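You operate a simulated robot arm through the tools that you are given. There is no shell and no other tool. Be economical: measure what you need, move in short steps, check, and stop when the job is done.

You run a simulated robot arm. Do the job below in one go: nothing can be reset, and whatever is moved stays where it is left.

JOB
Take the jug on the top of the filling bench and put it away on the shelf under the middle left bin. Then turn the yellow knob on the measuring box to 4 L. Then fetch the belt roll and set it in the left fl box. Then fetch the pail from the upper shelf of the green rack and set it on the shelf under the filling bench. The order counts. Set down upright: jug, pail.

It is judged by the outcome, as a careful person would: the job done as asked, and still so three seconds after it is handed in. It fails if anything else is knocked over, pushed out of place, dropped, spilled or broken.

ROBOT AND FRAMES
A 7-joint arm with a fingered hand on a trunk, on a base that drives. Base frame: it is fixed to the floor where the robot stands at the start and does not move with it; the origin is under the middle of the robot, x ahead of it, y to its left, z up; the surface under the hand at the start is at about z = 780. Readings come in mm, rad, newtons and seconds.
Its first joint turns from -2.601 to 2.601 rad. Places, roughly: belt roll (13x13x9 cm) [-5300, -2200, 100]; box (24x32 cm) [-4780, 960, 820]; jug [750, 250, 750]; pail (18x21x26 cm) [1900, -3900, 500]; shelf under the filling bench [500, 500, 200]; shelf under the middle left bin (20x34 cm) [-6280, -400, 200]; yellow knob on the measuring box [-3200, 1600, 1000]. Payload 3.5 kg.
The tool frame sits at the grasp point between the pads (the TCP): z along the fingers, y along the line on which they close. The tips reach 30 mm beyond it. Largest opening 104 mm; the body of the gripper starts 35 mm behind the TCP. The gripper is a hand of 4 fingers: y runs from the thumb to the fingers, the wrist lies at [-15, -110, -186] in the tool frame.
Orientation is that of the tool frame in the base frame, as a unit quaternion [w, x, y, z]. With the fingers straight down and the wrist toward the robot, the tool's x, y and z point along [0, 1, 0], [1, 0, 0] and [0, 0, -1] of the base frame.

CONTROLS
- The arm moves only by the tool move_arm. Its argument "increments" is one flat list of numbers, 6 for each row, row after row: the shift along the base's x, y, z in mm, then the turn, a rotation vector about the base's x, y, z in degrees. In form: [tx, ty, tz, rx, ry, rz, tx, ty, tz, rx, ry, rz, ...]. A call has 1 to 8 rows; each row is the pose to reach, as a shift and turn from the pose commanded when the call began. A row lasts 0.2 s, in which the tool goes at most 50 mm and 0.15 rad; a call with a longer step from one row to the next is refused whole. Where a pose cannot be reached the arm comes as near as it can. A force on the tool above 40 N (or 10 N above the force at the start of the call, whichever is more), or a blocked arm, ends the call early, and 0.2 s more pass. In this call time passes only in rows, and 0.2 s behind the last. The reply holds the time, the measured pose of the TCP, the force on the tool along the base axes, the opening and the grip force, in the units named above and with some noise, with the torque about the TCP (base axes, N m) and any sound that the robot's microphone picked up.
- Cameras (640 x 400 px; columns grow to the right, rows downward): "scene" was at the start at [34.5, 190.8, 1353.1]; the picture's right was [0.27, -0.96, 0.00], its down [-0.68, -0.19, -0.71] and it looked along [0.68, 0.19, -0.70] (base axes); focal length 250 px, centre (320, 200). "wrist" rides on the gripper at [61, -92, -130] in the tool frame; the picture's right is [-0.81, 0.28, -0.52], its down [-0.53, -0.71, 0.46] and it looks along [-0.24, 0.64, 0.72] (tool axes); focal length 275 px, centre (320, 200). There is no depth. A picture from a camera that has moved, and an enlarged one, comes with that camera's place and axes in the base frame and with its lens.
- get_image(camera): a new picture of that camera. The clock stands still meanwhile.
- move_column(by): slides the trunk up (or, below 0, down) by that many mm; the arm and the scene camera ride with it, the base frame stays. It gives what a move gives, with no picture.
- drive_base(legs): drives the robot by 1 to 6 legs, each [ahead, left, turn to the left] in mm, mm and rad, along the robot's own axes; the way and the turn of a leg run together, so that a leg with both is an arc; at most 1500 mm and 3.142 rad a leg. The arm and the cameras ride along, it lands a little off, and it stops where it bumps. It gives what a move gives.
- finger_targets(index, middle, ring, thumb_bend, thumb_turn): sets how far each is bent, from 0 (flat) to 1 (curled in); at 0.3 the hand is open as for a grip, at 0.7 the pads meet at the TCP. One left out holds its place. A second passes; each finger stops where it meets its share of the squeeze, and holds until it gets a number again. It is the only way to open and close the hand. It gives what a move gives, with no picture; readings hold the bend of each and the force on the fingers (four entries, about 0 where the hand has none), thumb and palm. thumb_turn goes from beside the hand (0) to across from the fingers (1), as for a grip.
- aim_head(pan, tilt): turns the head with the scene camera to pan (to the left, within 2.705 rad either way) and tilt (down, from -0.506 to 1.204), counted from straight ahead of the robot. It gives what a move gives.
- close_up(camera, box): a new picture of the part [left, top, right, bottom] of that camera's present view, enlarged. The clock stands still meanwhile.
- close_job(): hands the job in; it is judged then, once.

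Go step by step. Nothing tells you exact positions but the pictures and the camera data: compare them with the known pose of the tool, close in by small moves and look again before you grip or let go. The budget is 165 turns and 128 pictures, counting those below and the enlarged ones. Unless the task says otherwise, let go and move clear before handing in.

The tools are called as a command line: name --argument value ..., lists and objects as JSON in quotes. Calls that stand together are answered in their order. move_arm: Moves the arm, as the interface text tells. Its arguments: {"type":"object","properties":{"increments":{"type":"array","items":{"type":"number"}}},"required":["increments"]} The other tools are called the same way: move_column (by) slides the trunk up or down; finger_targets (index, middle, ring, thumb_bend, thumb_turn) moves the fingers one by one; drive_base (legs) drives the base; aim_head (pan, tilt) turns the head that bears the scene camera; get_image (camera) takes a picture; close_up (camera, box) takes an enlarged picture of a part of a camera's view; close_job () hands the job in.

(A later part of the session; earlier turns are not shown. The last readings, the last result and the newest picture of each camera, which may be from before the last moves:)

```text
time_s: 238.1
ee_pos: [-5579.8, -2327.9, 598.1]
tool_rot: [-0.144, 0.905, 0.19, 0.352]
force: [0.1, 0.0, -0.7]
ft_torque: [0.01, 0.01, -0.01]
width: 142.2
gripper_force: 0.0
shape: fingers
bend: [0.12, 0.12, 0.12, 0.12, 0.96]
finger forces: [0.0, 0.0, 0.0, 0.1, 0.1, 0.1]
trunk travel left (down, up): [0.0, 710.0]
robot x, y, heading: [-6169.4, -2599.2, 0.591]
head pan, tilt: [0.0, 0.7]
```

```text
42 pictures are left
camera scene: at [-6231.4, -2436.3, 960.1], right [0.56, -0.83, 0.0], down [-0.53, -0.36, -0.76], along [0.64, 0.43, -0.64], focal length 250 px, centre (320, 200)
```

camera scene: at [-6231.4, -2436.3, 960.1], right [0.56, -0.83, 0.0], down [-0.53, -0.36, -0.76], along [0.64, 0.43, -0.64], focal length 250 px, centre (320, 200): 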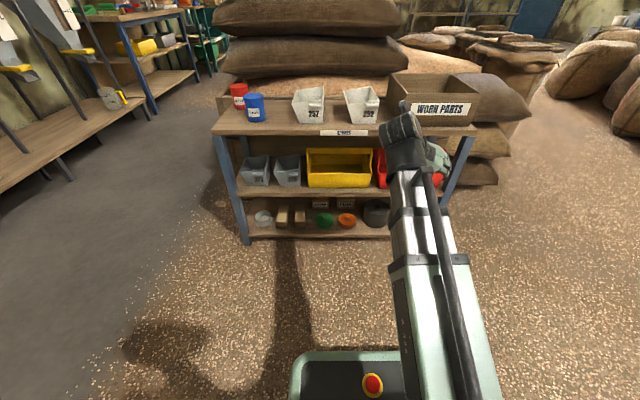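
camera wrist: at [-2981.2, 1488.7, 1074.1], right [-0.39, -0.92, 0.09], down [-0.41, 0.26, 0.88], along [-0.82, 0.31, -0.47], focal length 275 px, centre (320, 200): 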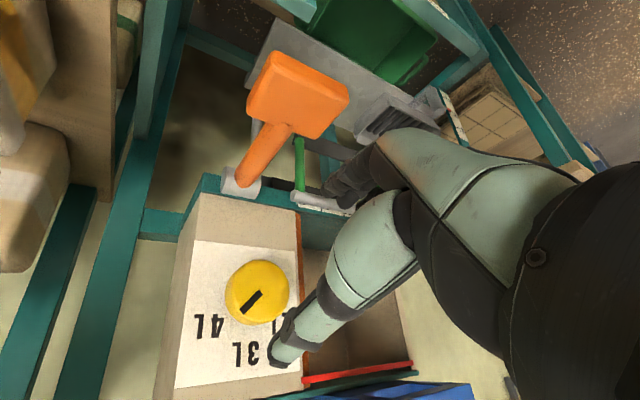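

The spread hand is 142 mm wide and the posture is reachable. I lower it in front of the table.

move_arm --increments '[0, 0, -50, 0, 0, 0, 0, 0, -100, 0, 0, 0, 0, 0, -150, 0, 0, 0, 0, 0, -200, 0, 0, 0, 0, 0, -250, 0, 0, 0, 0, 0, -300, 0, 0, 0, 0, 0, -350, 0, 0, 0, 0, 0, -400, 0, 0, 0]'

get_image --camera "wrist"

get_image --camera "scene"

```text
time_s: 239.9
ee_pos: [-5581.2, -2329.2, 195.4]
tool_rot: [-0.145, 0.905, 0.191, 0.352]
force: [0.4, -0.3, -0.2]
ft_torque: [0.0, 0.0, 0.03]
width: 142.1
gripper_force: 0.1
shape: fingers
bend: [0.12, 0.12, 0.12, 0.12, 0.96]
finger forces: [0.0, 0.0, 0.1, 0.0, 0.0, 0.1]
trunk travel left (down, up): [0.0, 710.0]
robot x, y, heading: [-6171.9, -2599.2, 0.59]
head pan, tilt: [0.0, 0.7]
```

```text
41 pictures are left
camera wrist: at [-5658.9, -2285.8, 342.6], right [-0.73, -0.64, -0.23], down [-0.42, 0.68, -0.6], along [0.54, -0.34, -0.77], focal length 275 px, centre (320, 200)
```

wrist: 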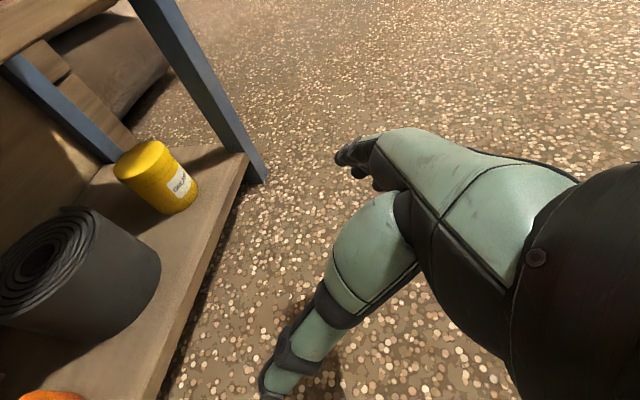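

```text
40 pictures are left
camera scene: at [-6231.4, -2436.4, 960.1], right [0.56, -0.83, 0.0], down [-0.53, -0.36, -0.77], along [0.64, 0.43, -0.64], focal length 250 px, centre (320, 200)
```

scene: 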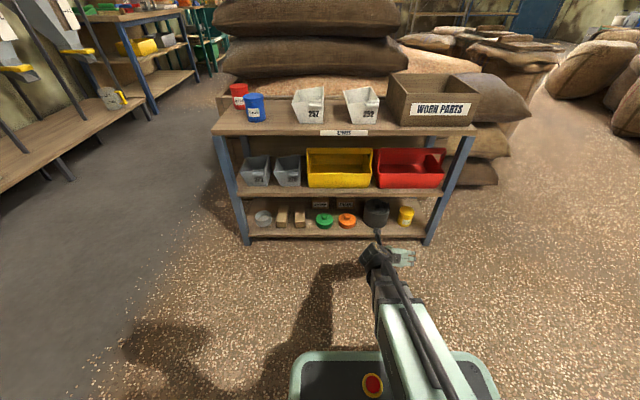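

I can get that low. I flatten the pitch to about 15° and drop to the roll's mid height, still in front of the shelf.

move_arm --increments '[0, 0, 0, 4.2, -6.2, 0, 0, 0, -20, 8.4, -12.5, 0, 0, 0, -45, 12.5, -18.7, 0, 0, 0, -80, 16.7, -24.9, 0]'

get_image --camera "wrist"

```text
time_s: 240.9
ee_pos: [-5572.1, -2329.6, 192.2]
tool_rot: [-0.189, 0.853, 0.179, 0.453]
force: [-0.5, -0.3, 0.0]
ft_torque: [0.02, 0.02, 0.01]
width: 142.3
gripper_force: 0.1
shape: fingers
bend: [0.12, 0.12, 0.12, 0.12, 0.96]
finger forces: [0.0, 0.1, 0.0, 0.0, 0.1, 0.1]
out of reach, approached as far as the arm can: row 2, 3, 4
trunk travel left (down, up): [0.0, 710.0]
robot x, y, heading: [-6173.2, -2600.6, 0.588]
head pan, tilt: [0.0, 0.7]
```

```text
39 pictures are left
camera wrist: at [-5678.6, -2304.3, 325.9], right [-0.66, -0.6, -0.46], down [-0.3, 0.76, -0.57], along [0.69, -0.24, -0.68], focal length 275 px, centre (320, 200)
```

wrist: 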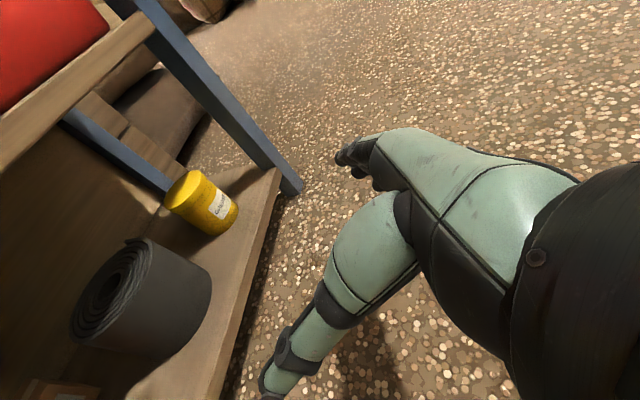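

The wrist limits at this distance; further out the forearm is flatter, so I extend 100 mm while lowering.

move_arm --increments '[28, 19, 0, 0, 0, 0, 56, 38, -20, 2.1, -3.1, 0, 83, 56, -40, 4.2, -6.2, 0, 83, 56, -60, 6.3, -9.3, 0, 83, 56, -77, 8.4, -12.5, 0]'

```text
time_s: 242.1
ee_pos: [-5478.1, -2277.1, 192.7]
tool_rot: [-0.207, 0.835, 0.177, 0.479]
force: [-0.3, 0.9, 0.5]
ft_torque: [0.0, 0.01, -0.01]
width: 142.2
gripper_force: 0.0
shape: fingers
bend: [0.12, 0.12, 0.12, 0.12, 0.96]
finger forces: [0.0, 0.0, 0.0, 0.0, 0.0, 0.1]
out of reach, approached as far as the arm can: row 2, 3, 4, 5
trunk travel left (down, up): [0.0, 710.0]
robot x, y, heading: [-6168.4, -2599.8, 0.588]
head pan, tilt: [0.0, 0.7]
```

A forward-pointing hand cannot get lower without steep pitch. I back off and test pointing the hand half left, as that posture went low well before.

drive_base --legs '[[-200, 0, 0]]'

move_arm --increments '[0, 0, 0, 0, 0, 8, 0, 0, 0, 0, 0, 16, 0, 0, 0, 0, 0, 24, 0, 0, 0, 0, 0, 32, 0, 0, 0, 0, 0, 40, 0, 0, 0, 0, 0, 48]'

move_arm --increments '[0, 0, -10, -3.8, -5, 0, 0, 0, -30, -6, -7.5, 0, 0, 0, -50, -8, -10, 0, 0, 0, -70, -8, -10, 0]'

```text
time_s: 243.7
ee_pos: [-5639.4, -2386.2, 194.1]
tool_rot: [-0.207, 0.835, 0.176, 0.478]
force: [0.9, 0.6, 1.0]
ft_torque: [-0.01, -0.01, 0.02]
width: 142.0
gripper_force: 0.1
shape: fingers
bend: [0.12, 0.12, 0.12, 0.12, 0.96]
finger forces: [0.0, 0.1, 0.1, 0.0, 0.0, 0.0]
trunk travel left (down, up): [0.0, 710.0]
robot x, y, heading: [-6336.4, -2706.3, 0.586]
head pan, tilt: [0.0, 0.7]
```

```text
time_s: 245.1
ee_pos: [-5640.9, -2386.3, 192.5]
tool_rot: [-0.385, 0.693, 0.499, 0.349]
force: [1.3, 1.1, 1.4]
ft_torque: [-0.12, 0.03, 0.04]
width: 142.0
gripper_force: 0.2
shape: fingers
bend: [0.12, 0.12, 0.12, 0.12, 0.96]
finger forces: [0.1, 0.0, 0.1, 0.0, 0.0, 0.1]
out of reach, approached as far as the arm can: row 4, 5
trunk travel left (down, up): [0.0, 710.0]
robot x, y, heading: [-6331.5, -2708.4, 0.591]
head pan, tilt: [0.0, 0.7]
```

```text
time_s: 246.1
ee_pos: [-5641.5, -2387.3, 123.6]
tool_rot: [-0.288, 0.682, 0.556, 0.377]
force: [-0.6, -0.6, -0.5]
ft_torque: [0.04, 0.0, 0.01]
width: 142.2
gripper_force: 0.1
shape: fingers
bend: [0.12, 0.12, 0.12, 0.12, 0.96]
finger forces: [0.1, 0.0, 0.1, 0.0, 0.1, 0.0]
trunk travel left (down, up): [0.0, 710.0]
robot x, y, heading: [-6333.7, -2707.1, 0.589]
head pan, tilt: [0.0, 0.7]
```

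That posture reaches z=124. I now raise the pitch there toward horizontal.

move_arm --increments '[0, 0, 0, 5.8, -1.4, 0, 0, 0, -3, 11.7, -2.8, 0, 0, 0, -6, 17.5, -4.2, 0, 0, 0, -8, 23, -5.5, 0]'

get_image --camera "scene"

```text
time_s: 247.1
ee_pos: [-5640.8, -2386.0, 116.1]
tool_rot: [-0.393, 0.593, 0.481, 0.512]
force: [0.3, 0.2, -0.4]
ft_torque: [0.0, -0.01, 0.02]
width: 142.4
gripper_force: 0.1
shape: fingers
bend: [0.12, 0.12, 0.12, 0.12, 0.96]
finger forces: [0.1, 0.1, 0.0, 0.0, 0.0, 0.1]
trunk travel left (down, up): [0.0, 710.0]
robot x, y, heading: [-6332.7, -2709.9, 0.59]
head pan, tilt: [0.0, 0.7]
```

```text
38 pictures are left
camera scene: at [-6393.0, -2544.7, 960.0], right [0.56, -0.83, 0.0], down [-0.54, -0.36, -0.77], along [0.64, 0.43, -0.64], focal length 250 px, centre (320, 200)
```

scene: 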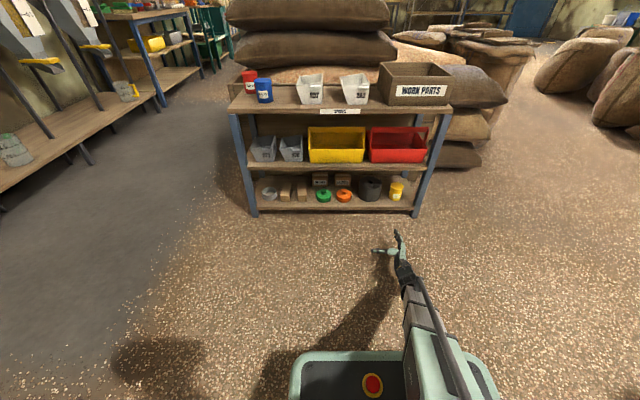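

The hand now lies nearly level at z=116, pointing 43° left of my heading. I turn the base right so the hand faces the shelf squarely and shift over before the roll.

drive_base --legs '[[0, 0, -0.749], [-10, 655, 0]]'

aim_head --pan 0.6 --tilt 0.7

get_image --camera "scene"

get_image --camera "wrist"

```text
time_s: 252.7
ee_pos: [-5514.2, -2279.0, 115.7]
tool_rot: [-0.182, 0.727, 0.237, 0.618]
force: [0.3, 0.2, 0.0]
ft_torque: [0.01, 0.02, 0.03]
width: 142.4
gripper_force: 0.0
shape: fingers
bend: [0.12, 0.12, 0.12, 0.12, 0.96]
finger forces: [0.0, 0.1, 0.1, 0.1, 0.0, 0.0]
trunk travel left (down, up): [0.0, 710.0]
robot x, y, heading: [-6246.3, -2052.5, -0.146]
head pan, tilt: [0.0, 0.7]
```

```text
time_s: 253.7
ee_pos: [-5512.8, -2277.5, 116.2]
tool_rot: [-0.182, 0.727, 0.236, 0.618]
force: [0.6, -0.3, -0.1]
ft_torque: [-0.04, -0.02, -0.04]
width: 142.2
gripper_force: 0.2
shape: fingers
bend: [0.12, 0.12, 0.12, 0.12, 0.96]
finger forces: [0.0, 0.0, 0.0, 0.0, 0.0, 0.1]
trunk travel left (down, up): [0.0, 710.0]
robot x, y, heading: [-6240.1, -2049.5, -0.146]
head pan, tilt: [0.6, 0.7]
```

```text
37 pictures are left
camera scene: at [-6183.8, -1841.1, 960.0], right [0.44, -0.9, 0.0], down [-0.58, -0.28, -0.76], along [0.69, 0.33, -0.64], focal length 250 px, centre (320, 200)
```

scene: 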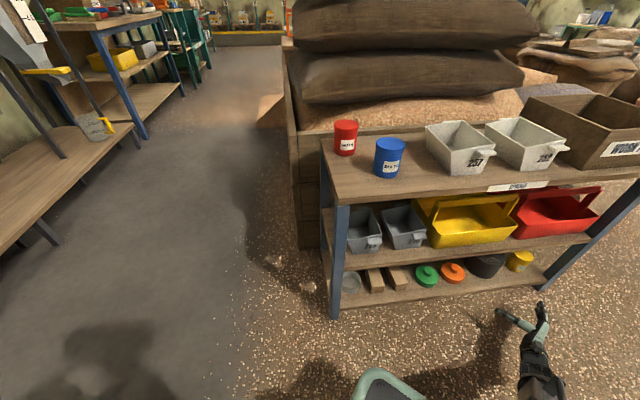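

```text
36 pictures are left
camera wrist: at [-5666.5, -2269.7, 194.8], right [-0.36, -0.61, -0.7], down [-0.1, 0.78, -0.62], along [0.93, -0.15, -0.34], focal length 275 px, centre (320, 200)
```

wrist: 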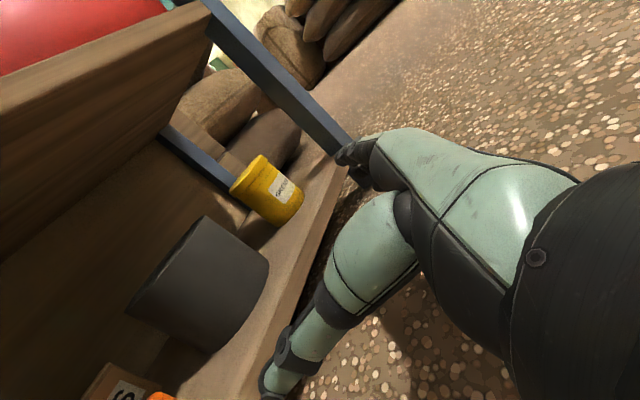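

The hand faces the roll squarely, about 236 mm from its centre. I extend the arm 90 mm first and then nudge the base the rest.

move_arm --increments '[27, 13, -2, 0, 0, 0, 55, 27, -4, 0, 0, 0, 82, 40, -6, 0, 0, 0]'

drive_base --legs '[[45, 40, 0]]'

get_image --camera "wrist"

close_up --camera "scene" --box '[400, 220, 600, 345]'

```text
time_s: 254.5
ee_pos: [-5431.4, -2239.3, 109.9]
tool_rot: [-0.182, 0.726, 0.237, 0.619]
force: [0.5, 0.0, 0.4]
ft_torque: [0.0, 0.01, 0.0]
width: 142.3
gripper_force: 0.0
shape: fingers
bend: [0.12, 0.12, 0.12, 0.12, 0.96]
finger forces: [0.1, 0.1, 0.0, 0.1, 0.0, 0.0]
trunk travel left (down, up): [0.0, 710.0]
robot x, y, heading: [-6241.5, -2049.3, -0.149]
head pan, tilt: [0.6, 0.7]
```

```text
time_s: 255.5
ee_pos: [-5380.3, -2205.1, 109.8]
tool_rot: [-0.183, 0.727, 0.236, 0.619]
force: [-0.1, -1.2, 2.5]
ft_torque: [-0.25, -0.17, -0.02]
width: 142.5
gripper_force: 2.0
shape: fingers
bend: [0.12, 0.12, 0.11, 0.12, 0.96]
finger forces: [0.0, 0.0, 3.6, 0.0, 0.0, 0.0]
trunk travel left (down, up): [0.0, 710.0]
robot x, y, heading: [-6192.3, -2020.7, -0.144]
head pan, tilt: [0.6, 0.7]
```

```text
35 pictures are left
camera wrist: at [-5533.3, -2196.8, 189.5], right [-0.36, -0.61, -0.7], down [-0.1, 0.78, -0.62], along [0.93, -0.15, -0.34], focal length 275 px, centre (320, 200)
```

wrist: 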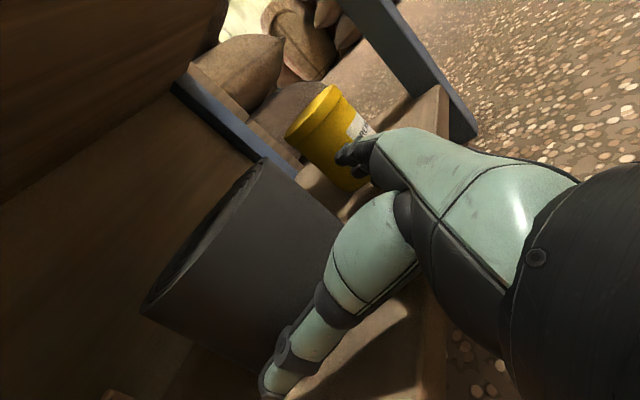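

```text
3.20 times, centred on (500, 282) of scene
camera zoom: at [-6132.6, -1808.3, 960.0], right [0.44, -0.9, 0.0], down [-0.58, -0.28, -0.77], along [0.69, 0.33, -0.64], focal length 799 px, centre (-256, -64)
```

zoom: 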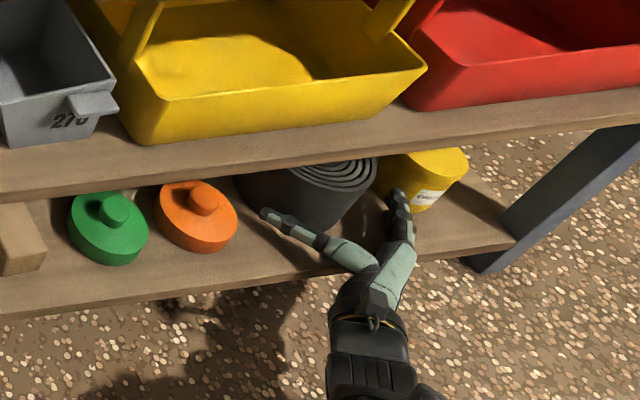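

A lower finger grazes the shelf, and the hand is some 8 mm too far right. I raise it 10 mm, shift left, and advance toward palm contact.

move_arm --increments '[0, 0, 10, 0, 0, 0, -5, 8, 11, 0, 0, 0, 5, 14, 11, 0, 0, 0, 16, 22, 11, 0, 0, 0]'

get_image --camera "wrist"

```text
time_s: 256.5
ee_pos: [-5364.6, -2183.9, 119.9]
tool_rot: [-0.182, 0.726, 0.236, 0.62]
force: [-0.5, -0.3, -0.2]
ft_torque: [0.03, 0.0, 0.06]
width: 142.6
gripper_force: 1.1
shape: fingers
bend: [0.12, 0.12, 0.12, 0.12, 0.96]
finger forces: [0.1, 0.0, 0.1, 0.0, 0.8, 0.0]
trunk travel left (down, up): [0.0, 710.0]
robot x, y, heading: [-6189.9, -2019.9, -0.15]
head pan, tilt: [0.6, 0.7]
```

```text
33 pictures are left
camera wrist: at [-5517.3, -2174.5, 199.7], right [-0.36, -0.61, -0.7], down [-0.1, 0.78, -0.62], along [0.93, -0.15, -0.34], focal length 275 px, centre (320, 200)
```

wrist: 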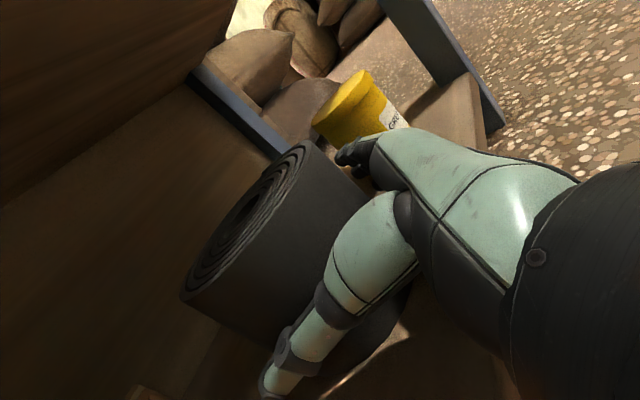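

close_up --camera "scene" --box '[440, 240, 560, 315]'

```text
5.33 times, centred on (500, 278) of scene
camera zoom: at [-6132.4, -1808.4, 960.0], right [0.44, -0.9, 0.0], down [-0.58, -0.28, -0.76], along [0.69, 0.33, -0.64], focal length 1332 px, centre (-640, -213)
```

zoom: 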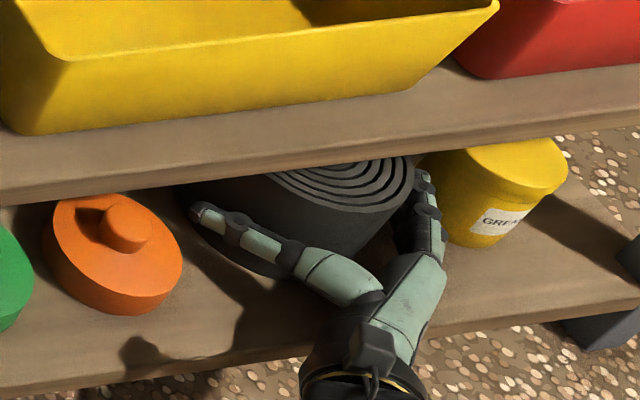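

Thumb and fingers straddle the roll. I shift 5 mm left and go in another 18 mm.

move_arm --increments '[-3, 5, 0, 0, 0, 0, 4, 9, 0, 0, 0, 0, 12, 15, 0, 0, 0, 0]'

finger_targets --index 0.25 --middle 0.25 --ring 0.25 --thumb_bend 0.25

close_up --camera "scene" --box '[440, 240, 560, 315]'

```text
time_s: 257.3
ee_pos: [-5352.3, -2169.4, 121.9]
tool_rot: [-0.183, 0.726, 0.238, 0.618]
force: [-5.9, -0.9, -0.6]
ft_torque: [0.04, -0.06, 0.02]
width: 143.6
gripper_force: 3.0
shape: fingers
bend: [0.12, 0.12, 0.12, 0.11, 0.96]
finger forces: [1.7, 0.1, 0.0, 0.0, 4.5, 0.0]
trunk travel left (down, up): [0.0, 710.0]
robot x, y, heading: [-6192.5, -2021.2, -0.144]
head pan, tilt: [0.6, 0.7]
```

```text
time_s: 258.3
ee_pos: [-5353.1, -2170.2, 121.7]
tool_rot: [-0.182, 0.726, 0.236, 0.62]
force: [-2.4, -8.7, 1.7]
ft_torque: [0.02, -0.05, -0.05]
width: 139.0
gripper_force: 14.3
shape: fingers
bend: [0.16, 0.24, 0.24, 0.17, 0.97]
finger forces: [16.6, 0.8, 0.9, 0.0, 10.5, 0.0]
trunk travel left (down, up): [0.0, 710.0]
robot x, y, heading: [-6188.6, -2018.0, -0.15]
head pan, tilt: [0.6, 0.7]
```

```text
5.33 times, centred on (500, 278) of scene
camera zoom: at [-6132.5, -1808.4, 960.0], right [0.44, -0.9, 0.0], down [-0.58, -0.28, -0.77], along [0.69, 0.33, -0.64], focal length 1332 px, centre (-640, -213)
```

zoom: 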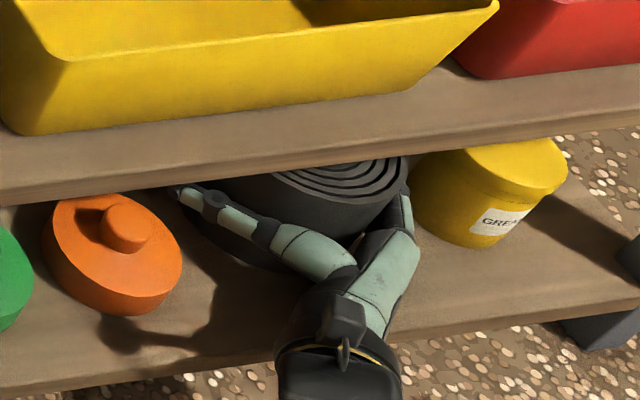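

Thumb and fingers now press on both sides of the roll. I tighten and try a small lift.

finger_targets --index 0.3 --middle 0.4 --ring 0.4 --thumb_bend 0.35

move_arm --increments '[0, 0, 6, 0, 0, 0, 0, 0, 14, 0, 0, 0]'

close_up --camera "scene" --box '[440, 240, 560, 315]'

```text
time_s: 259.3
ee_pos: [-5351.6, -2168.4, 122.6]
tool_rot: [-0.182, 0.727, 0.236, 0.619]
force: [3.1, -8.3, 3.9]
ft_torque: [-0.34, -0.31, -0.28]
width: 138.0
gripper_force: 23.9
shape: fingers
bend: [0.17, 0.26, 0.26, 0.15, 0.97]
finger forces: [13.5, 8.3, 7.4, 0.1, 18.7, 0.1]
trunk travel left (down, up): [0.0, 710.0]
robot x, y, heading: [-6192.7, -2021.3, -0.148]
head pan, tilt: [0.6, 0.7]
```

```text
time_s: 259.9
ee_pos: [-5352.6, -2168.0, 133.0]
tool_rot: [-0.183, 0.727, 0.237, 0.618]
force: [0.1, 0.0, -9.4]
ft_torque: [-0.06, 0.11, -0.02]
width: 136.8
gripper_force: 24.0
shape: fingers
bend: [0.19, 0.26, 0.26, 0.12, 0.98]
finger forces: [8.4, 8.7, 7.1, 0.1, 23.9, 0.0]
trunk travel left (down, up): [0.0, 710.0]
robot x, y, heading: [-6192.2, -2022.2, -0.15]
head pan, tilt: [0.6, 0.7]
```

```text
5.33 times, centred on (500, 278) of scene
camera zoom: at [-6131.9, -1808.3, 959.8], right [0.44, -0.9, 0.0], down [-0.58, -0.28, -0.76], along [0.69, 0.34, -0.64], focal length 1332 px, centre (-640, -213)
```

zoom: 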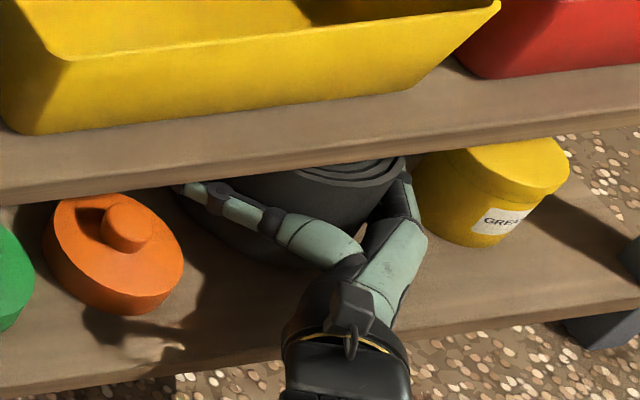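

The roll is lifted: all fingers hold with 24 N and it weighs about 0.95 kg. I draw it straight out of the shelf.

move_arm --increments '[-12, -8, 3, 0, 0, 0, -29, -19, 6, 0, 0, 0, -46, -31, 8, 0, 0, 0, -63, -42, 8, 0, 0, 0, -80, -53, 8, 0, 0, 0, -95, -63, 8, 0, 0, 0]'

drive_base --legs '[[-130, -117, 0]]'

get_image --camera "scene"

```text
time_s: 261.3
ee_pos: [-5446.2, -2230.8, 142.6]
tool_rot: [-0.182, 0.727, 0.237, 0.619]
force: [-0.4, 0.1, -9.7]
ft_torque: [-0.07, 0.14, 0.01]
width: 136.6
gripper_force: 23.3
shape: fingers
bend: [0.19, 0.26, 0.26, 0.12, 0.98]
finger forces: [7.8, 8.6, 7.0, 0.0, 23.3, 0.1]
trunk travel left (down, up): [0.0, 710.0]
robot x, y, heading: [-6191.2, -2022.1, -0.147]
head pan, tilt: [0.6, 0.7]
```

```text
time_s: 262.8
ee_pos: [-5569.8, -2316.9, 140.6]
tool_rot: [-0.183, 0.729, 0.236, 0.616]
force: [-0.3, 0.6, -8.4]
ft_torque: [-0.12, 0.12, -0.01]
width: 135.7
gripper_force: 22.6
shape: fingers
bend: [0.19, 0.26, 0.26, 0.11, 0.98]
finger forces: [7.1, 9.1, 7.3, 0.1, 21.8, 0.1]
trunk travel left (down, up): [0.0, 710.0]
robot x, y, heading: [-6312.4, -2104.1, -0.152]
head pan, tilt: [0.6, 0.7]
stopped in leg 1: the robot was blocked; the commanded pose is now the measured one
```

```text
29 pictures are left
camera scene: at [-6255.9, -1893.1, 960.0], right [0.44, -0.9, 0.0], down [-0.58, -0.28, -0.76], along [0.69, 0.34, -0.64], focal length 250 px, centre (320, 200)
```

scene: 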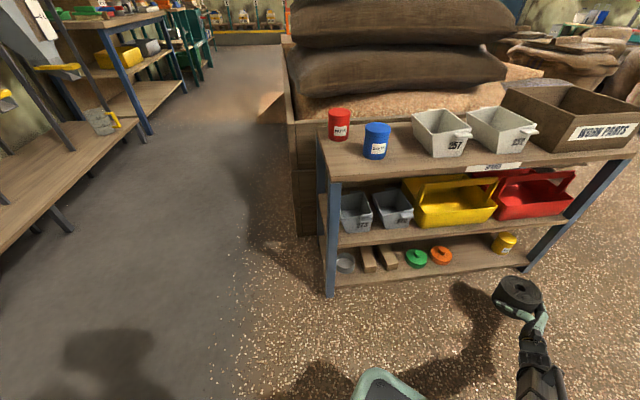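

The roll is out of the shelf. I raise trunk and arm to carry it high, and move the base clear ahead.

drive_base --legs '[[40, 0, 0]]'

move_column --by 330

move_arm --increments '[0, 0, 45, 0, 0, 0, 0, 0, 90, 0, 0, 0, 0, 0, 135, 0, 0, 0, 0, 0, 180, 0, 0, 0, 0, 0, 225, 0, 0, 0, 0, 0, 270, 0, 0, 0, 0, 0, 315, 0, 0, 0, 0, 0, 360, 0, 0, 0]'

move_arm --increments '[0, 0, 45, 0, 0, 0, 0, 0, 90, 0, 0, 0, 0, 0, 135, 0, 0, 0, 0, 0, 180, 0, 0, 0]'

aim_head --pan 1.3 --tilt 0.6

get_image --camera "scene"

```text
time_s: 263.6
ee_pos: [-5529.4, -2321.9, 141.9]
tool_rot: [-0.182, 0.727, 0.237, 0.618]
force: [-0.4, -0.6, -7.8]
ft_torque: [-0.09, 0.17, 0.01]
width: 136.0
gripper_force: 22.2
shape: fingers
bend: [0.19, 0.26, 0.26, 0.11, 0.98]
finger forces: [6.9, 9.0, 7.2, 0.0, 21.5, 0.1]
trunk travel left (down, up): [0.0, 710.0]
robot x, y, heading: [-6273.8, -2106.5, -0.143]
head pan, tilt: [0.6, 0.7]
```

```text
time_s: 266.9
ee_pos: [-5530.5, -2322.4, 472.7]
tool_rot: [-0.182, 0.727, 0.236, 0.618]
force: [-1.1, 0.5, -8.9]
ft_torque: [-0.08, 0.09, 0.01]
width: 135.7
gripper_force: 21.9
shape: fingers
bend: [0.19, 0.26, 0.26, 0.11, 0.98]
finger forces: [6.6, 9.1, 7.2, 0.1, 21.4, 0.0]
trunk travel left (down, up): [-330.0, 380.0]
robot x, y, heading: [-6273.9, -2111.2, -0.143]
head pan, tilt: [0.6, 0.7]
```

```text
time_s: 268.7
ee_pos: [-5529.0, -2323.1, 831.5]
tool_rot: [-0.182, 0.727, 0.237, 0.618]
force: [-0.1, -0.2, -8.8]
ft_torque: [-0.12, 0.12, -0.01]
width: 135.1
gripper_force: 21.1
shape: fingers
bend: [0.2, 0.26, 0.27, 0.11, 0.98]
finger forces: [5.8, 9.3, 7.4, 0.0, 20.5, 0.1]
trunk travel left (down, up): [-330.0, 380.0]
robot x, y, heading: [-6272.7, -2108.4, -0.148]
head pan, tilt: [0.6, 0.7]
```

```text
time_s: 269.7
ee_pos: [-5528.9, -2323.2, 1012.3]
tool_rot: [-0.183, 0.728, 0.236, 0.617]
force: [-0.3, 0.3, -9.4]
ft_torque: [-0.13, 0.14, -0.03]
width: 135.1
gripper_force: 21.3
shape: fingers
bend: [0.2, 0.26, 0.27, 0.11, 0.98]
finger forces: [5.4, 9.3, 7.6, 0.0, 20.1, 0.0]
trunk travel left (down, up): [-330.0, 380.0]
robot x, y, heading: [-6273.0, -2108.7, -0.144]
head pan, tilt: [0.6, 0.7]
```

```text
time_s: 270.8
ee_pos: [-5528.3, -2324.4, 1012.1]
tool_rot: [-0.182, 0.727, 0.236, 0.618]
force: [-0.2, 0.2, -9.4]
ft_torque: [-0.11, 0.16, 0.02]
width: 135.1
gripper_force: 21.3
shape: fingers
bend: [0.2, 0.26, 0.27, 0.11, 0.98]
finger forces: [5.4, 9.2, 7.6, 0.0, 20.0, 0.1]
trunk travel left (down, up): [-330.0, 380.0]
robot x, y, heading: [-6277.6, -2109.9, -0.15]
head pan, tilt: [1.3, 0.6]
```

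```text
28 pictures are left
camera scene: at [-6256.5, -1855.5, 1298.6], right [0.91, -0.4, 0.0], down [-0.23, -0.52, -0.82], along [0.33, 0.75, -0.57], focal length 250 px, centre (320, 200)
```

scene: 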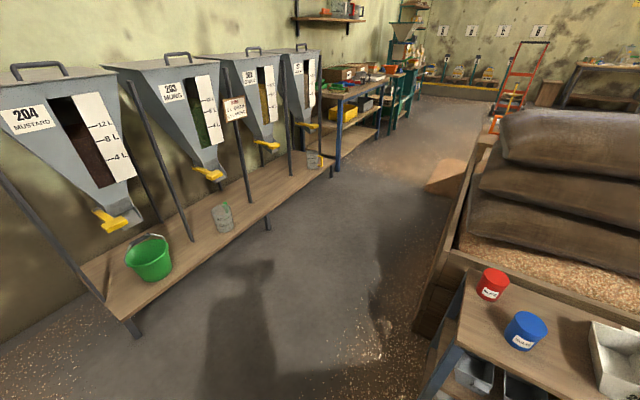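

The jug still stands well under 203. I draw the roll in closer and a bit higher before driving past the sacks.

move_arm --increments '[-22, 35, 10, 0, 0, 0, -44, 70, 20, 0, 0, 0, -66, 105, 30, 0, 0, 0, -88, 140, 40, 0, 0, 0, -110, 175, 50, 0, 0, 0, -132, 210, 60, 0, 0, 0, -154, 245, 70, 0, 0, 0, -174, 279, 80, 0, 0, 0]'

drive_base --legs '[[-20, 500, 0], [0, 250, 0.3], [0, 0, 0.32]]'

aim_head --pan 0.2 --tilt 0.55

get_image --camera "scene"

```text
time_s: 272.6
ee_pos: [-5702.8, -2042.5, 1095.2]
tool_rot: [-0.183, 0.728, 0.235, 0.618]
force: [-0.1, -0.3, -8.6]
ft_torque: [-0.1, 0.14, 0.01]
width: 134.3
gripper_force: 19.4
shape: fingers
bend: [0.2, 0.26, 0.27, 0.11, 0.98]
finger forces: [4.4, 9.2, 7.0, 0.0, 18.7, 0.1]
trunk travel left (down, up): [-330.0, 380.0]
robot x, y, heading: [-6275.6, -2106.6, -0.14]
head pan, tilt: [1.3, 0.6]
```

```text
time_s: 277.9
ee_pos: [-5793.4, -976.0, 1094.9]
tool_rot: [-0.361, 0.622, 0.446, 0.534]
force: [-1.6, 0.1, -8.5]
ft_torque: [-0.18, 0.08, 0.0]
width: 133.8
gripper_force: 18.3
shape: fingers
bend: [0.21, 0.26, 0.27, 0.11, 0.98]
finger forces: [3.6, 8.7, 6.9, 0.1, 17.1, 0.0]
trunk travel left (down, up): [-330.0, 380.0]
robot x, y, heading: [-6218.3, -1361.8, 0.475]
head pan, tilt: [1.3, 0.6]
```

```text
time_s: 279.3
ee_pos: [-5792.3, -975.2, 1094.6]
tool_rot: [-0.361, 0.622, 0.445, 0.534]
force: [-0.3, -0.2, -8.9]
ft_torque: [-0.22, 0.11, -0.02]
width: 133.8
gripper_force: 18.0
shape: fingers
bend: [0.21, 0.26, 0.27, 0.11, 0.98]
finger forces: [3.4, 8.8, 7.0, 0.1, 17.3, 0.0]
trunk travel left (down, up): [-330.0, 380.0]
robot x, y, heading: [-6219.9, -1360.4, 0.469]
head pan, tilt: [0.201, 0.55]
```

```text
27 pictures are left
camera scene: at [-6264.8, -1174.6, 1303.1], right [0.62, -0.78, 0.0], down [-0.41, -0.33, -0.85], along [0.67, 0.53, -0.52], focal length 250 px, centre (320, 200)
```

scene: 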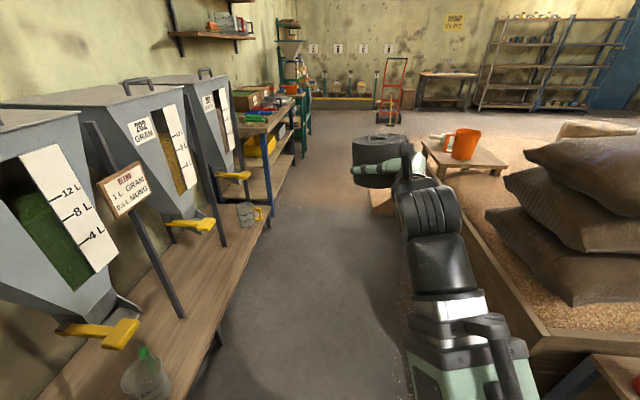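

I renew the squeeze and then follow the corridor back toward the blue bench.

finger_targets --index 0.42 --middle 0.42 --ring 0.42 --thumb_bend 0.36

drive_base --legs '[[520, 100, 0], [620, 200, 0], [806, 230, 0], [226, 60, 0]]'

aim_head --pan 1.4 --tilt 0.55

get_image --camera "scene"

```text
time_s: 280.3
ee_pos: [-5791.7, -975.3, 1095.1]
tool_rot: [-0.36, 0.622, 0.445, 0.535]
force: [0.2, 0.3, -9.2]
ft_torque: [-0.2, 0.05, 0.01]
width: 129.1
gripper_force: 26.7
shape: fingers
bend: [0.24, 0.26, 0.28, 0.05, 0.98]
finger forces: [9.8, 9.1, 7.8, 0.0, 26.6, 0.1]
trunk travel left (down, up): [-330.0, 380.0]
robot x, y, heading: [-6219.4, -1361.9, 0.47]
head pan, tilt: [0.201, 0.55]
```

```text
time_s: 292.0
ee_pos: [-4125.2, 547.8, 1094.7]
tool_rot: [-0.362, 0.621, 0.448, 0.532]
force: [-0.5, 0.6, -7.9]
ft_torque: [-0.22, 0.03, 0.0]
width: 128.7
gripper_force: 25.4
shape: fingers
bend: [0.24, 0.26, 0.28, 0.05, 0.98]
finger forces: [9.2, 9.0, 7.8, 0.0, 25.7, 0.0]
trunk travel left (down, up): [-330.0, 380.0]
robot x, y, heading: [-4548.2, 159.3, 0.477]
head pan, tilt: [0.201, 0.55]
```

```text
time_s: 293.4
ee_pos: [-4124.9, 547.9, 1094.7]
tool_rot: [-0.363, 0.62, 0.448, 0.533]
force: [-0.9, -0.1, -8.8]
ft_torque: [-0.16, 0.08, 0.0]
width: 128.7
gripper_force: 26.3
shape: fingers
bend: [0.24, 0.26, 0.28, 0.05, 0.98]
finger forces: [9.2, 9.2, 7.8, 0.0, 25.9, 0.1]
trunk travel left (down, up): [-330.0, 380.0]
robot x, y, heading: [-4545.9, 160.2, 0.479]
head pan, tilt: [1.4, 0.55]
```

```text
26 pictures are left
camera scene: at [-4692.6, 375.8, 1303.1], right [0.95, 0.3, 0.0], down [0.16, -0.5, -0.85], along [-0.26, 0.81, -0.52], focal length 250 px, centre (320, 200)
```

scene: 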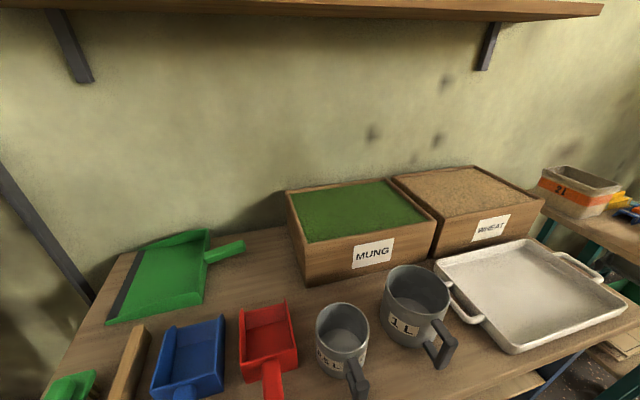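

The mung box surface centre is near [-4779, 967, 912]. I swing the roll left, high over the bench, toward it.

move_arm --increments '[-40, 24, 0, 0, 0, 2.6, -80, 49, 0, 0, 0, 5.2, -120, 73, 0, 0, 0, 7.8, -161, 98, 0, 0, 0, 10.4, -201, 122, 0, 0, 0, 13, -241, 147, 0, 0, 0, 15.6, -281, 171, 0, 0, 0, 18.2, -321, 196, 0, 0, 0, 20.8]'

move_arm --increments '[-40, 24, 0, 0, 0, 2.6, -80, 49, 0, 0, 0, 5.2, -120, 73, 0, 0, 0, 7.8, -161, 98, 0, 0, 0, 10.4, -201, 122, 0, 0, 0, 13, -241, 147, 0, 0, 0, 15.6, -281, 171, 0, 0, 0, 18.2, -321, 196, 0, 0, 0, 20.8]'

get_image --camera "scene"

```text
time_s: 295.2
ee_pos: [-4445.9, 745.6, 1096.4]
tool_rot: [-0.453, 0.529, 0.552, 0.458]
force: [0.6, -0.6, -8.7]
ft_torque: [-0.19, -0.02, 0.01]
width: 127.5
gripper_force: 24.5
shape: fingers
bend: [0.25, 0.26, 0.28, 0.05, 0.98]
finger forces: [8.5, 9.4, 7.5, 0.0, 23.9, 0.0]
out of reach, approached as far as the arm can: row 1, 2, 3
trunk travel left (down, up): [-330.0, 380.0]
robot x, y, heading: [-4547.2, 160.5, 0.48]
head pan, tilt: [1.4, 0.55]
```

```text
time_s: 297.0
ee_pos: [-4768.9, 940.1, 1095.8]
tool_rot: [-0.528, 0.421, 0.639, 0.368]
force: [-0.3, -0.6, -9.2]
ft_torque: [-0.19, -0.1, 0.02]
width: 127.2
gripper_force: 23.3
shape: fingers
bend: [0.25, 0.26, 0.28, 0.05, 0.98]
finger forces: [7.5, 9.3, 7.3, 0.0, 22.5, 0.0]
trunk travel left (down, up): [-330.0, 380.0]
robot x, y, heading: [-4549.3, 158.8, 0.475]
head pan, tilt: [1.4, 0.55]
```

```text
25 pictures are left
camera scene: at [-4693.2, 376.3, 1302.9], right [0.95, 0.3, 0.0], down [0.16, -0.5, -0.85], along [-0.26, 0.81, -0.52], focal length 250 px, centre (320, 200)
```

scene: 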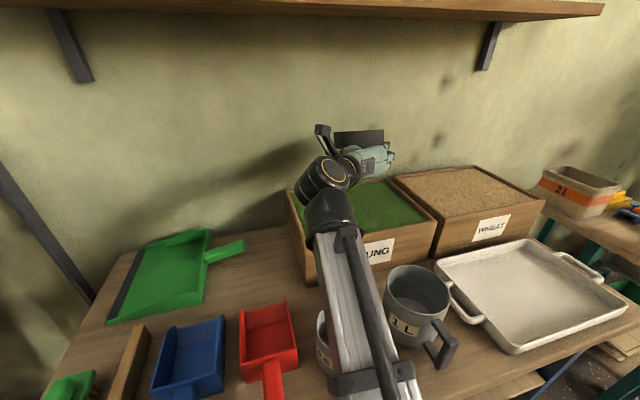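

The roll is over the mung box. I lower it to just above the rim and check with the wrist camera.

move_arm --increments '[0, 0, -30, 0, 0, 0, 0, 0, -60, 0, 0, 0, 0, 0, -85, 0, 0, 0]'

get_image --camera "wrist"

close_up --camera "scene" --box '[260, 110, 460, 235]'

```text
time_s: 297.8
ee_pos: [-4767.2, 939.6, 1009.2]
tool_rot: [-0.528, 0.421, 0.639, 0.368]
force: [0.0, 0.7, -8.6]
ft_torque: [-0.18, -0.05, 0.01]
width: 126.7
gripper_force: 22.5
shape: fingers
bend: [0.25, 0.26, 0.28, 0.05, 0.98]
finger forces: [7.3, 9.2, 7.7, 0.0, 22.3, 0.0]
trunk travel left (down, up): [-330.0, 380.0]
robot x, y, heading: [-4549.3, 162.2, 0.474]
head pan, tilt: [1.4, 0.55]
```

```text
24 pictures are left
camera wrist: at [-4812.6, 794.3, 1089.4], right [0.52, -0.49, -0.7], down [-0.78, 0.07, -0.62], along [0.35, 0.87, -0.35], focal length 275 px, centre (320, 200)
```

wrist: 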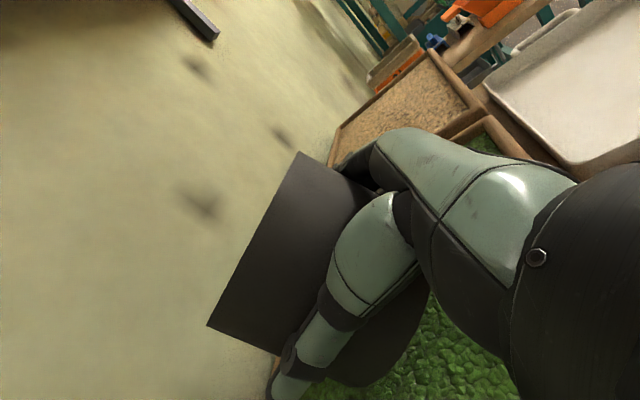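

```text
3.20 times, centred on (360, 172) of scene
camera zoom: at [-4693.4, 376.2, 1303.0], right [0.95, 0.3, 0.0], down [0.16, -0.5, -0.85], along [-0.26, 0.81, -0.52], focal length 799 px, centre (192, 288)
```

zoom: 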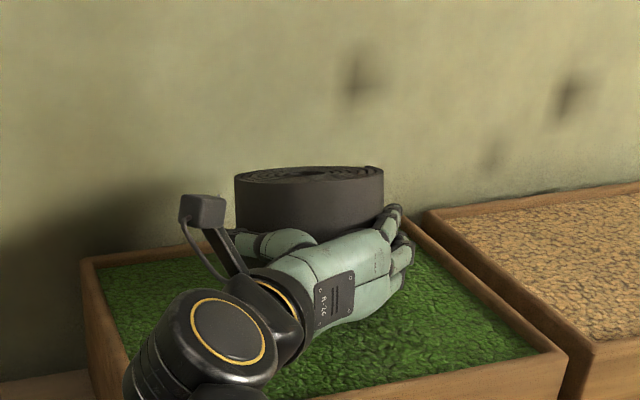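

The roll is slightly toward the back of the box. I bring it 32 mm forward and lower until it rests.

move_arm --increments '[6, -16, 0, 0, 0, 0, 12, -30, -5, 0, 0, 0, 12, -30, -18, 0, 0, 0, 12, -30, -28, 0, 0, 0]'

close_up --camera "scene" --box '[260, 110, 460, 235]'

```text
time_s: 298.8
ee_pos: [-4755.4, 910.1, 981.4]
tool_rot: [-0.527, 0.421, 0.64, 0.369]
force: [0.5, -0.8, -9.1]
ft_torque: [-0.16, -0.13, 0.0]
width: 126.8
gripper_force: 22.6
shape: fingers
bend: [0.25, 0.26, 0.28, 0.05, 0.98]
finger forces: [7.1, 9.3, 7.6, 0.0, 22.1, 0.1]
trunk travel left (down, up): [-330.0, 380.0]
robot x, y, heading: [-4550.9, 159.2, 0.473]
head pan, tilt: [1.4, 0.55]
```

```text
3.20 times, centred on (360, 172) of scene
camera zoom: at [-4693.4, 376.2, 1303.0], right [0.95, 0.3, 0.0], down [0.16, -0.5, -0.85], along [-0.26, 0.81, -0.52], focal length 799 px, centre (192, 288)
```

zoom: 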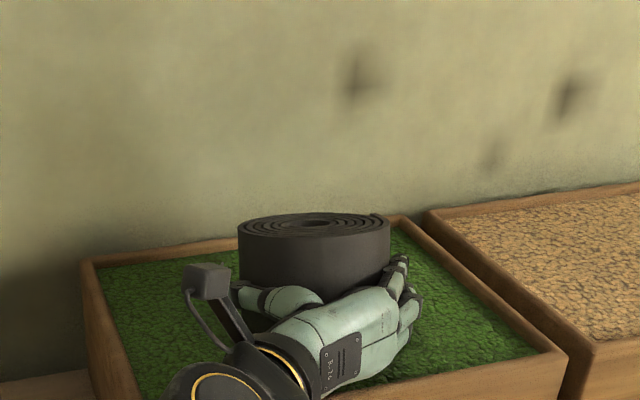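

Well centred. I continue down gently.

move_arm --increments '[0, 0, -6, 0, 0, 0, 0, 0, -12, 0, 0, 0, 0, 0, -17, 0, 0, 0]'

```text
time_s: 299.6
ee_pos: [-4754.2, 910.7, 964.5]
tool_rot: [-0.528, 0.421, 0.639, 0.368]
force: [-0.8, 0.1, -9.4]
ft_torque: [-0.19, -0.1, 0.02]
width: 126.8
gripper_force: 23.1
shape: fingers
bend: [0.25, 0.26, 0.28, 0.05, 0.98]
finger forces: [6.9, 9.3, 7.5, 0.0, 21.9, 0.0]
trunk travel left (down, up): [-330.0, 380.0]
robot x, y, heading: [-4548.6, 160.8, 0.478]
head pan, tilt: [1.4, 0.55]
```

move_arm --increments '[0, 0, -7, 0, 0, 0, 0, 0, -14, 0, 0, 0]'

close_up --camera "scene" --box '[260, 130, 460, 255]'

```text
time_s: 300.2
ee_pos: [-4756.4, 909.8, 960.8]
tool_rot: [-0.528, 0.414, 0.639, 0.375]
force: [0.9, -2.1, 19.8]
ft_torque: [-2.0, -1.32, 0.19]
width: 126.7
gripper_force: 38.0
shape: fingers
bend: [0.25, 0.26, 0.28, 0.05, 0.98]
finger forces: [7.1, 9.2, 9.9, 0.1, 21.9, 28.1]
trunk travel left (down, up): [-330.0, 380.0]
robot x, y, heading: [-4548.2, 162.2, 0.476]
head pan, tilt: [1.4, 0.55]
stopped in row 2: the force on the tool passed its limit at 48 N (the readings are from after the stop); the commanded pose is now the measured one
```

```text
3.20 times, centred on (360, 192) of scene
camera zoom: at [-4692.7, 373.7, 1303.8], right [0.95, 0.3, 0.0], down [0.16, -0.5, -0.85], along [-0.26, 0.81, -0.52], focal length 799 px, centre (192, 224)
```

zoom: 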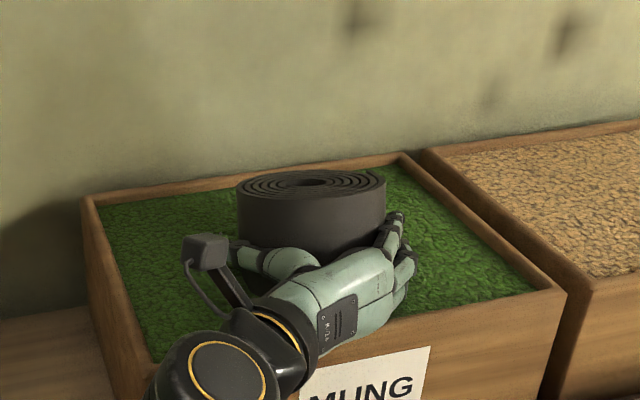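

It has touched down firmly. I ease up 3 mm to relieve the pressure.

move_arm --increments '[0, 0, 3, 0, 0, 0]'

```text
time_s: 300.6
ee_pos: [-4755.2, 909.9, 961.6]
tool_rot: [-0.528, 0.416, 0.639, 0.373]
force: [3.2, -2.2, 10.6]
ft_torque: [-1.38, -1.07, 0.28]
width: 126.6
gripper_force: 34.0
shape: fingers
bend: [0.25, 0.26, 0.28, 0.05, 0.98]
finger forces: [7.1, 9.1, 9.2, 0.0, 21.8, 20.6]
trunk travel left (down, up): [-330.0, 380.0]
robot x, y, heading: [-4552.3, 159.2, 0.475]
head pan, tilt: [1.4, 0.55]
```

move_arm --increments '[0, 0, 3, 0, 0, 0]'

get_image --camera "wrist"

```text
time_s: 301.0
ee_pos: [-4755.8, 909.4, 962.0]
tool_rot: [-0.527, 0.417, 0.64, 0.372]
force: [3.6, -4.0, -4.4]
ft_torque: [-0.54, -0.37, 0.24]
width: 126.6
gripper_force: 26.0
shape: fingers
bend: [0.25, 0.26, 0.28, 0.05, 0.98]
finger forces: [6.9, 9.0, 7.5, 0.1, 21.8, 6.1]
trunk travel left (down, up): [-330.0, 380.0]
robot x, y, heading: [-4550.7, 161.0, 0.478]
head pan, tilt: [1.4, 0.55]
```

```text
20 pictures are left
camera wrist: at [-4801.6, 764.4, 1041.3], right [0.52, -0.49, -0.7], down [-0.78, 0.07, -0.63], along [0.36, 0.87, -0.34], focal length 275 px, centre (320, 200)
```

wrist: 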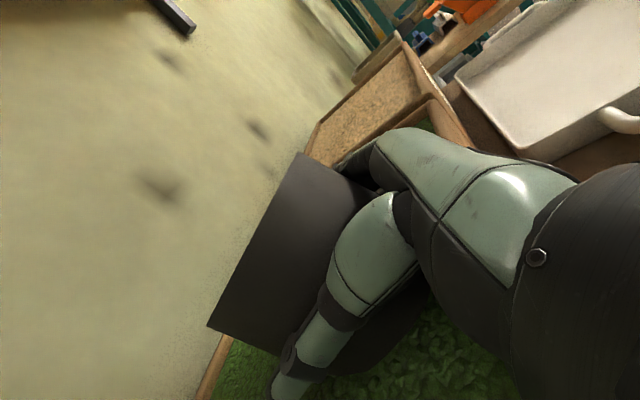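

The hand's underside meets the rim while the roll is practically on the mung. I release it gently by loosening the fingers.

finger_targets --index 0.2 --middle 0.21 --ring 0.22 --thumb_bend 0.03

finger_targets --index 0.08 --middle 0.08 --ring 0.08 --thumb_bend 0.0

close_up --camera "scene" --box '[260, 130, 460, 255]'

```text
time_s: 302.0
ee_pos: [-4757.5, 911.2, 964.6]
tool_rot: [-0.528, 0.417, 0.64, 0.372]
force: [-0.1, -0.3, 1.1]
ft_torque: [-0.09, -0.02, 0.0]
width: 135.7
gripper_force: 0.7
shape: fingers
bend: [0.2, 0.21, 0.22, 0.03, 0.95]
finger forces: [0.1, 0.0, 0.0, 0.0, 0.0, 1.1]
trunk travel left (down, up): [-330.0, 380.0]
robot x, y, heading: [-4549.3, 163.5, 0.478]
head pan, tilt: [1.4, 0.55]
```

```text
time_s: 303.0
ee_pos: [-4756.3, 910.7, 964.0]
tool_rot: [-0.528, 0.416, 0.64, 0.373]
force: [-0.6, -1.3, 1.1]
ft_torque: [-0.1, -0.04, 0.0]
width: 151.7
gripper_force: 0.8
shape: fingers
bend: [0.08, 0.08, 0.08, 0.0, 0.95]
finger forces: [0.1, 0.0, 0.0, 0.0, 0.1, 1.0]
trunk travel left (down, up): [-330.0, 380.0]
robot x, y, heading: [-4550.0, 159.3, 0.479]
head pan, tilt: [1.4, 0.55]
```

```text
3.20 times, centred on (360, 192) of scene
camera zoom: at [-4693.1, 375.4, 1303.2], right [0.95, 0.3, 0.0], down [0.16, -0.5, -0.85], along [-0.26, 0.81, -0.52], focal length 799 px, centre (192, 224)
```

zoom: 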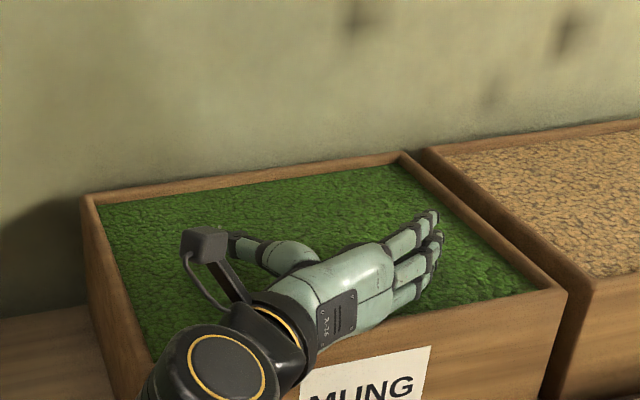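

The roll has sunk into the mung inside the box. I lift the hand straight up and look.

move_arm --increments '[0, 0, 40, 0, 0, 0, 0, 0, 85, 0, 0, 0, 15, -38, 130, 0, 0, 0, 30, -76, 150, 0, 0, 0, 50, -120, 150, 0, 0, 0]'

close_up --camera "scene" --box '[260, 130, 460, 255]'

```text
refused: row 3 steps farther than a row can; nothing moved
```

```text
3.20 times, centred on (360, 192) of scene
camera zoom: at [-4693.1, 375.4, 1303.2], right [0.95, 0.3, 0.0], down [0.16, -0.5, -0.85], along [-0.26, 0.81, -0.52], focal length 799 px, centre (192, 224)
```

zoom: 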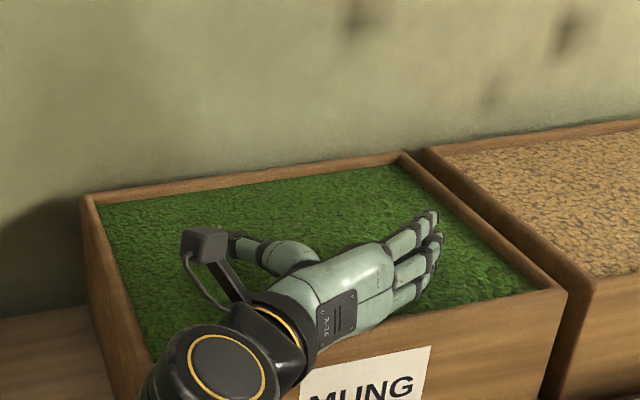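

move_arm --increments '[0, 0, 40, 0, 0, 0, 0, 0, 80, 0, 0, 0, 12, -28, 110, 0, 0, 0, 24, -56, 130, 0, 0, 0, 38, -90, 145, 0, 0, 0, 52, -124, 150, 0, 0, 0, 68, -165, 150, 0, 0, 0]'

close_up --camera "scene" --box '[260, 130, 460, 255]'

```text
time_s: 304.6
ee_pos: [-4690.9, 746.3, 1113.5]
tool_rot: [-0.528, 0.417, 0.64, 0.372]
force: [0.5, 0.1, -0.8]
ft_torque: [0.01, 0.0, 0.02]
width: 151.7
gripper_force: 0.1
shape: fingers
bend: [0.08, 0.08, 0.08, 0.0, 0.95]
finger forces: [0.0, 0.0, 0.0, 0.0, 0.0, 0.0]
trunk travel left (down, up): [-330.0, 380.0]
robot x, y, heading: [-4551.3, 162.5, 0.479]
head pan, tilt: [1.4, 0.55]
```

```text
3.20 times, centred on (360, 192) of scene
camera zoom: at [-4693.2, 375.7, 1303.1], right [0.95, 0.3, 0.0], down [0.16, -0.5, -0.85], along [-0.26, 0.81, -0.52], focal length 799 px, centre (192, 224)
```

zoom: 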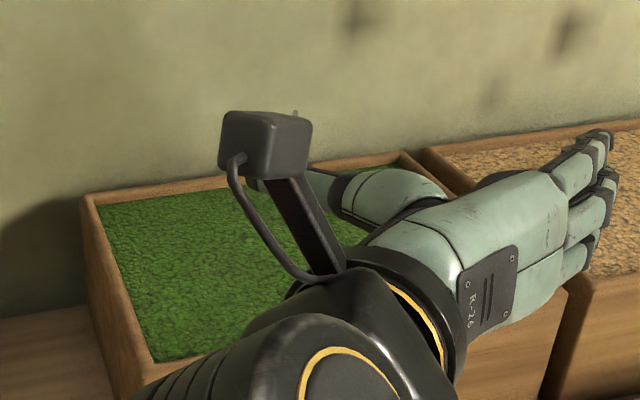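

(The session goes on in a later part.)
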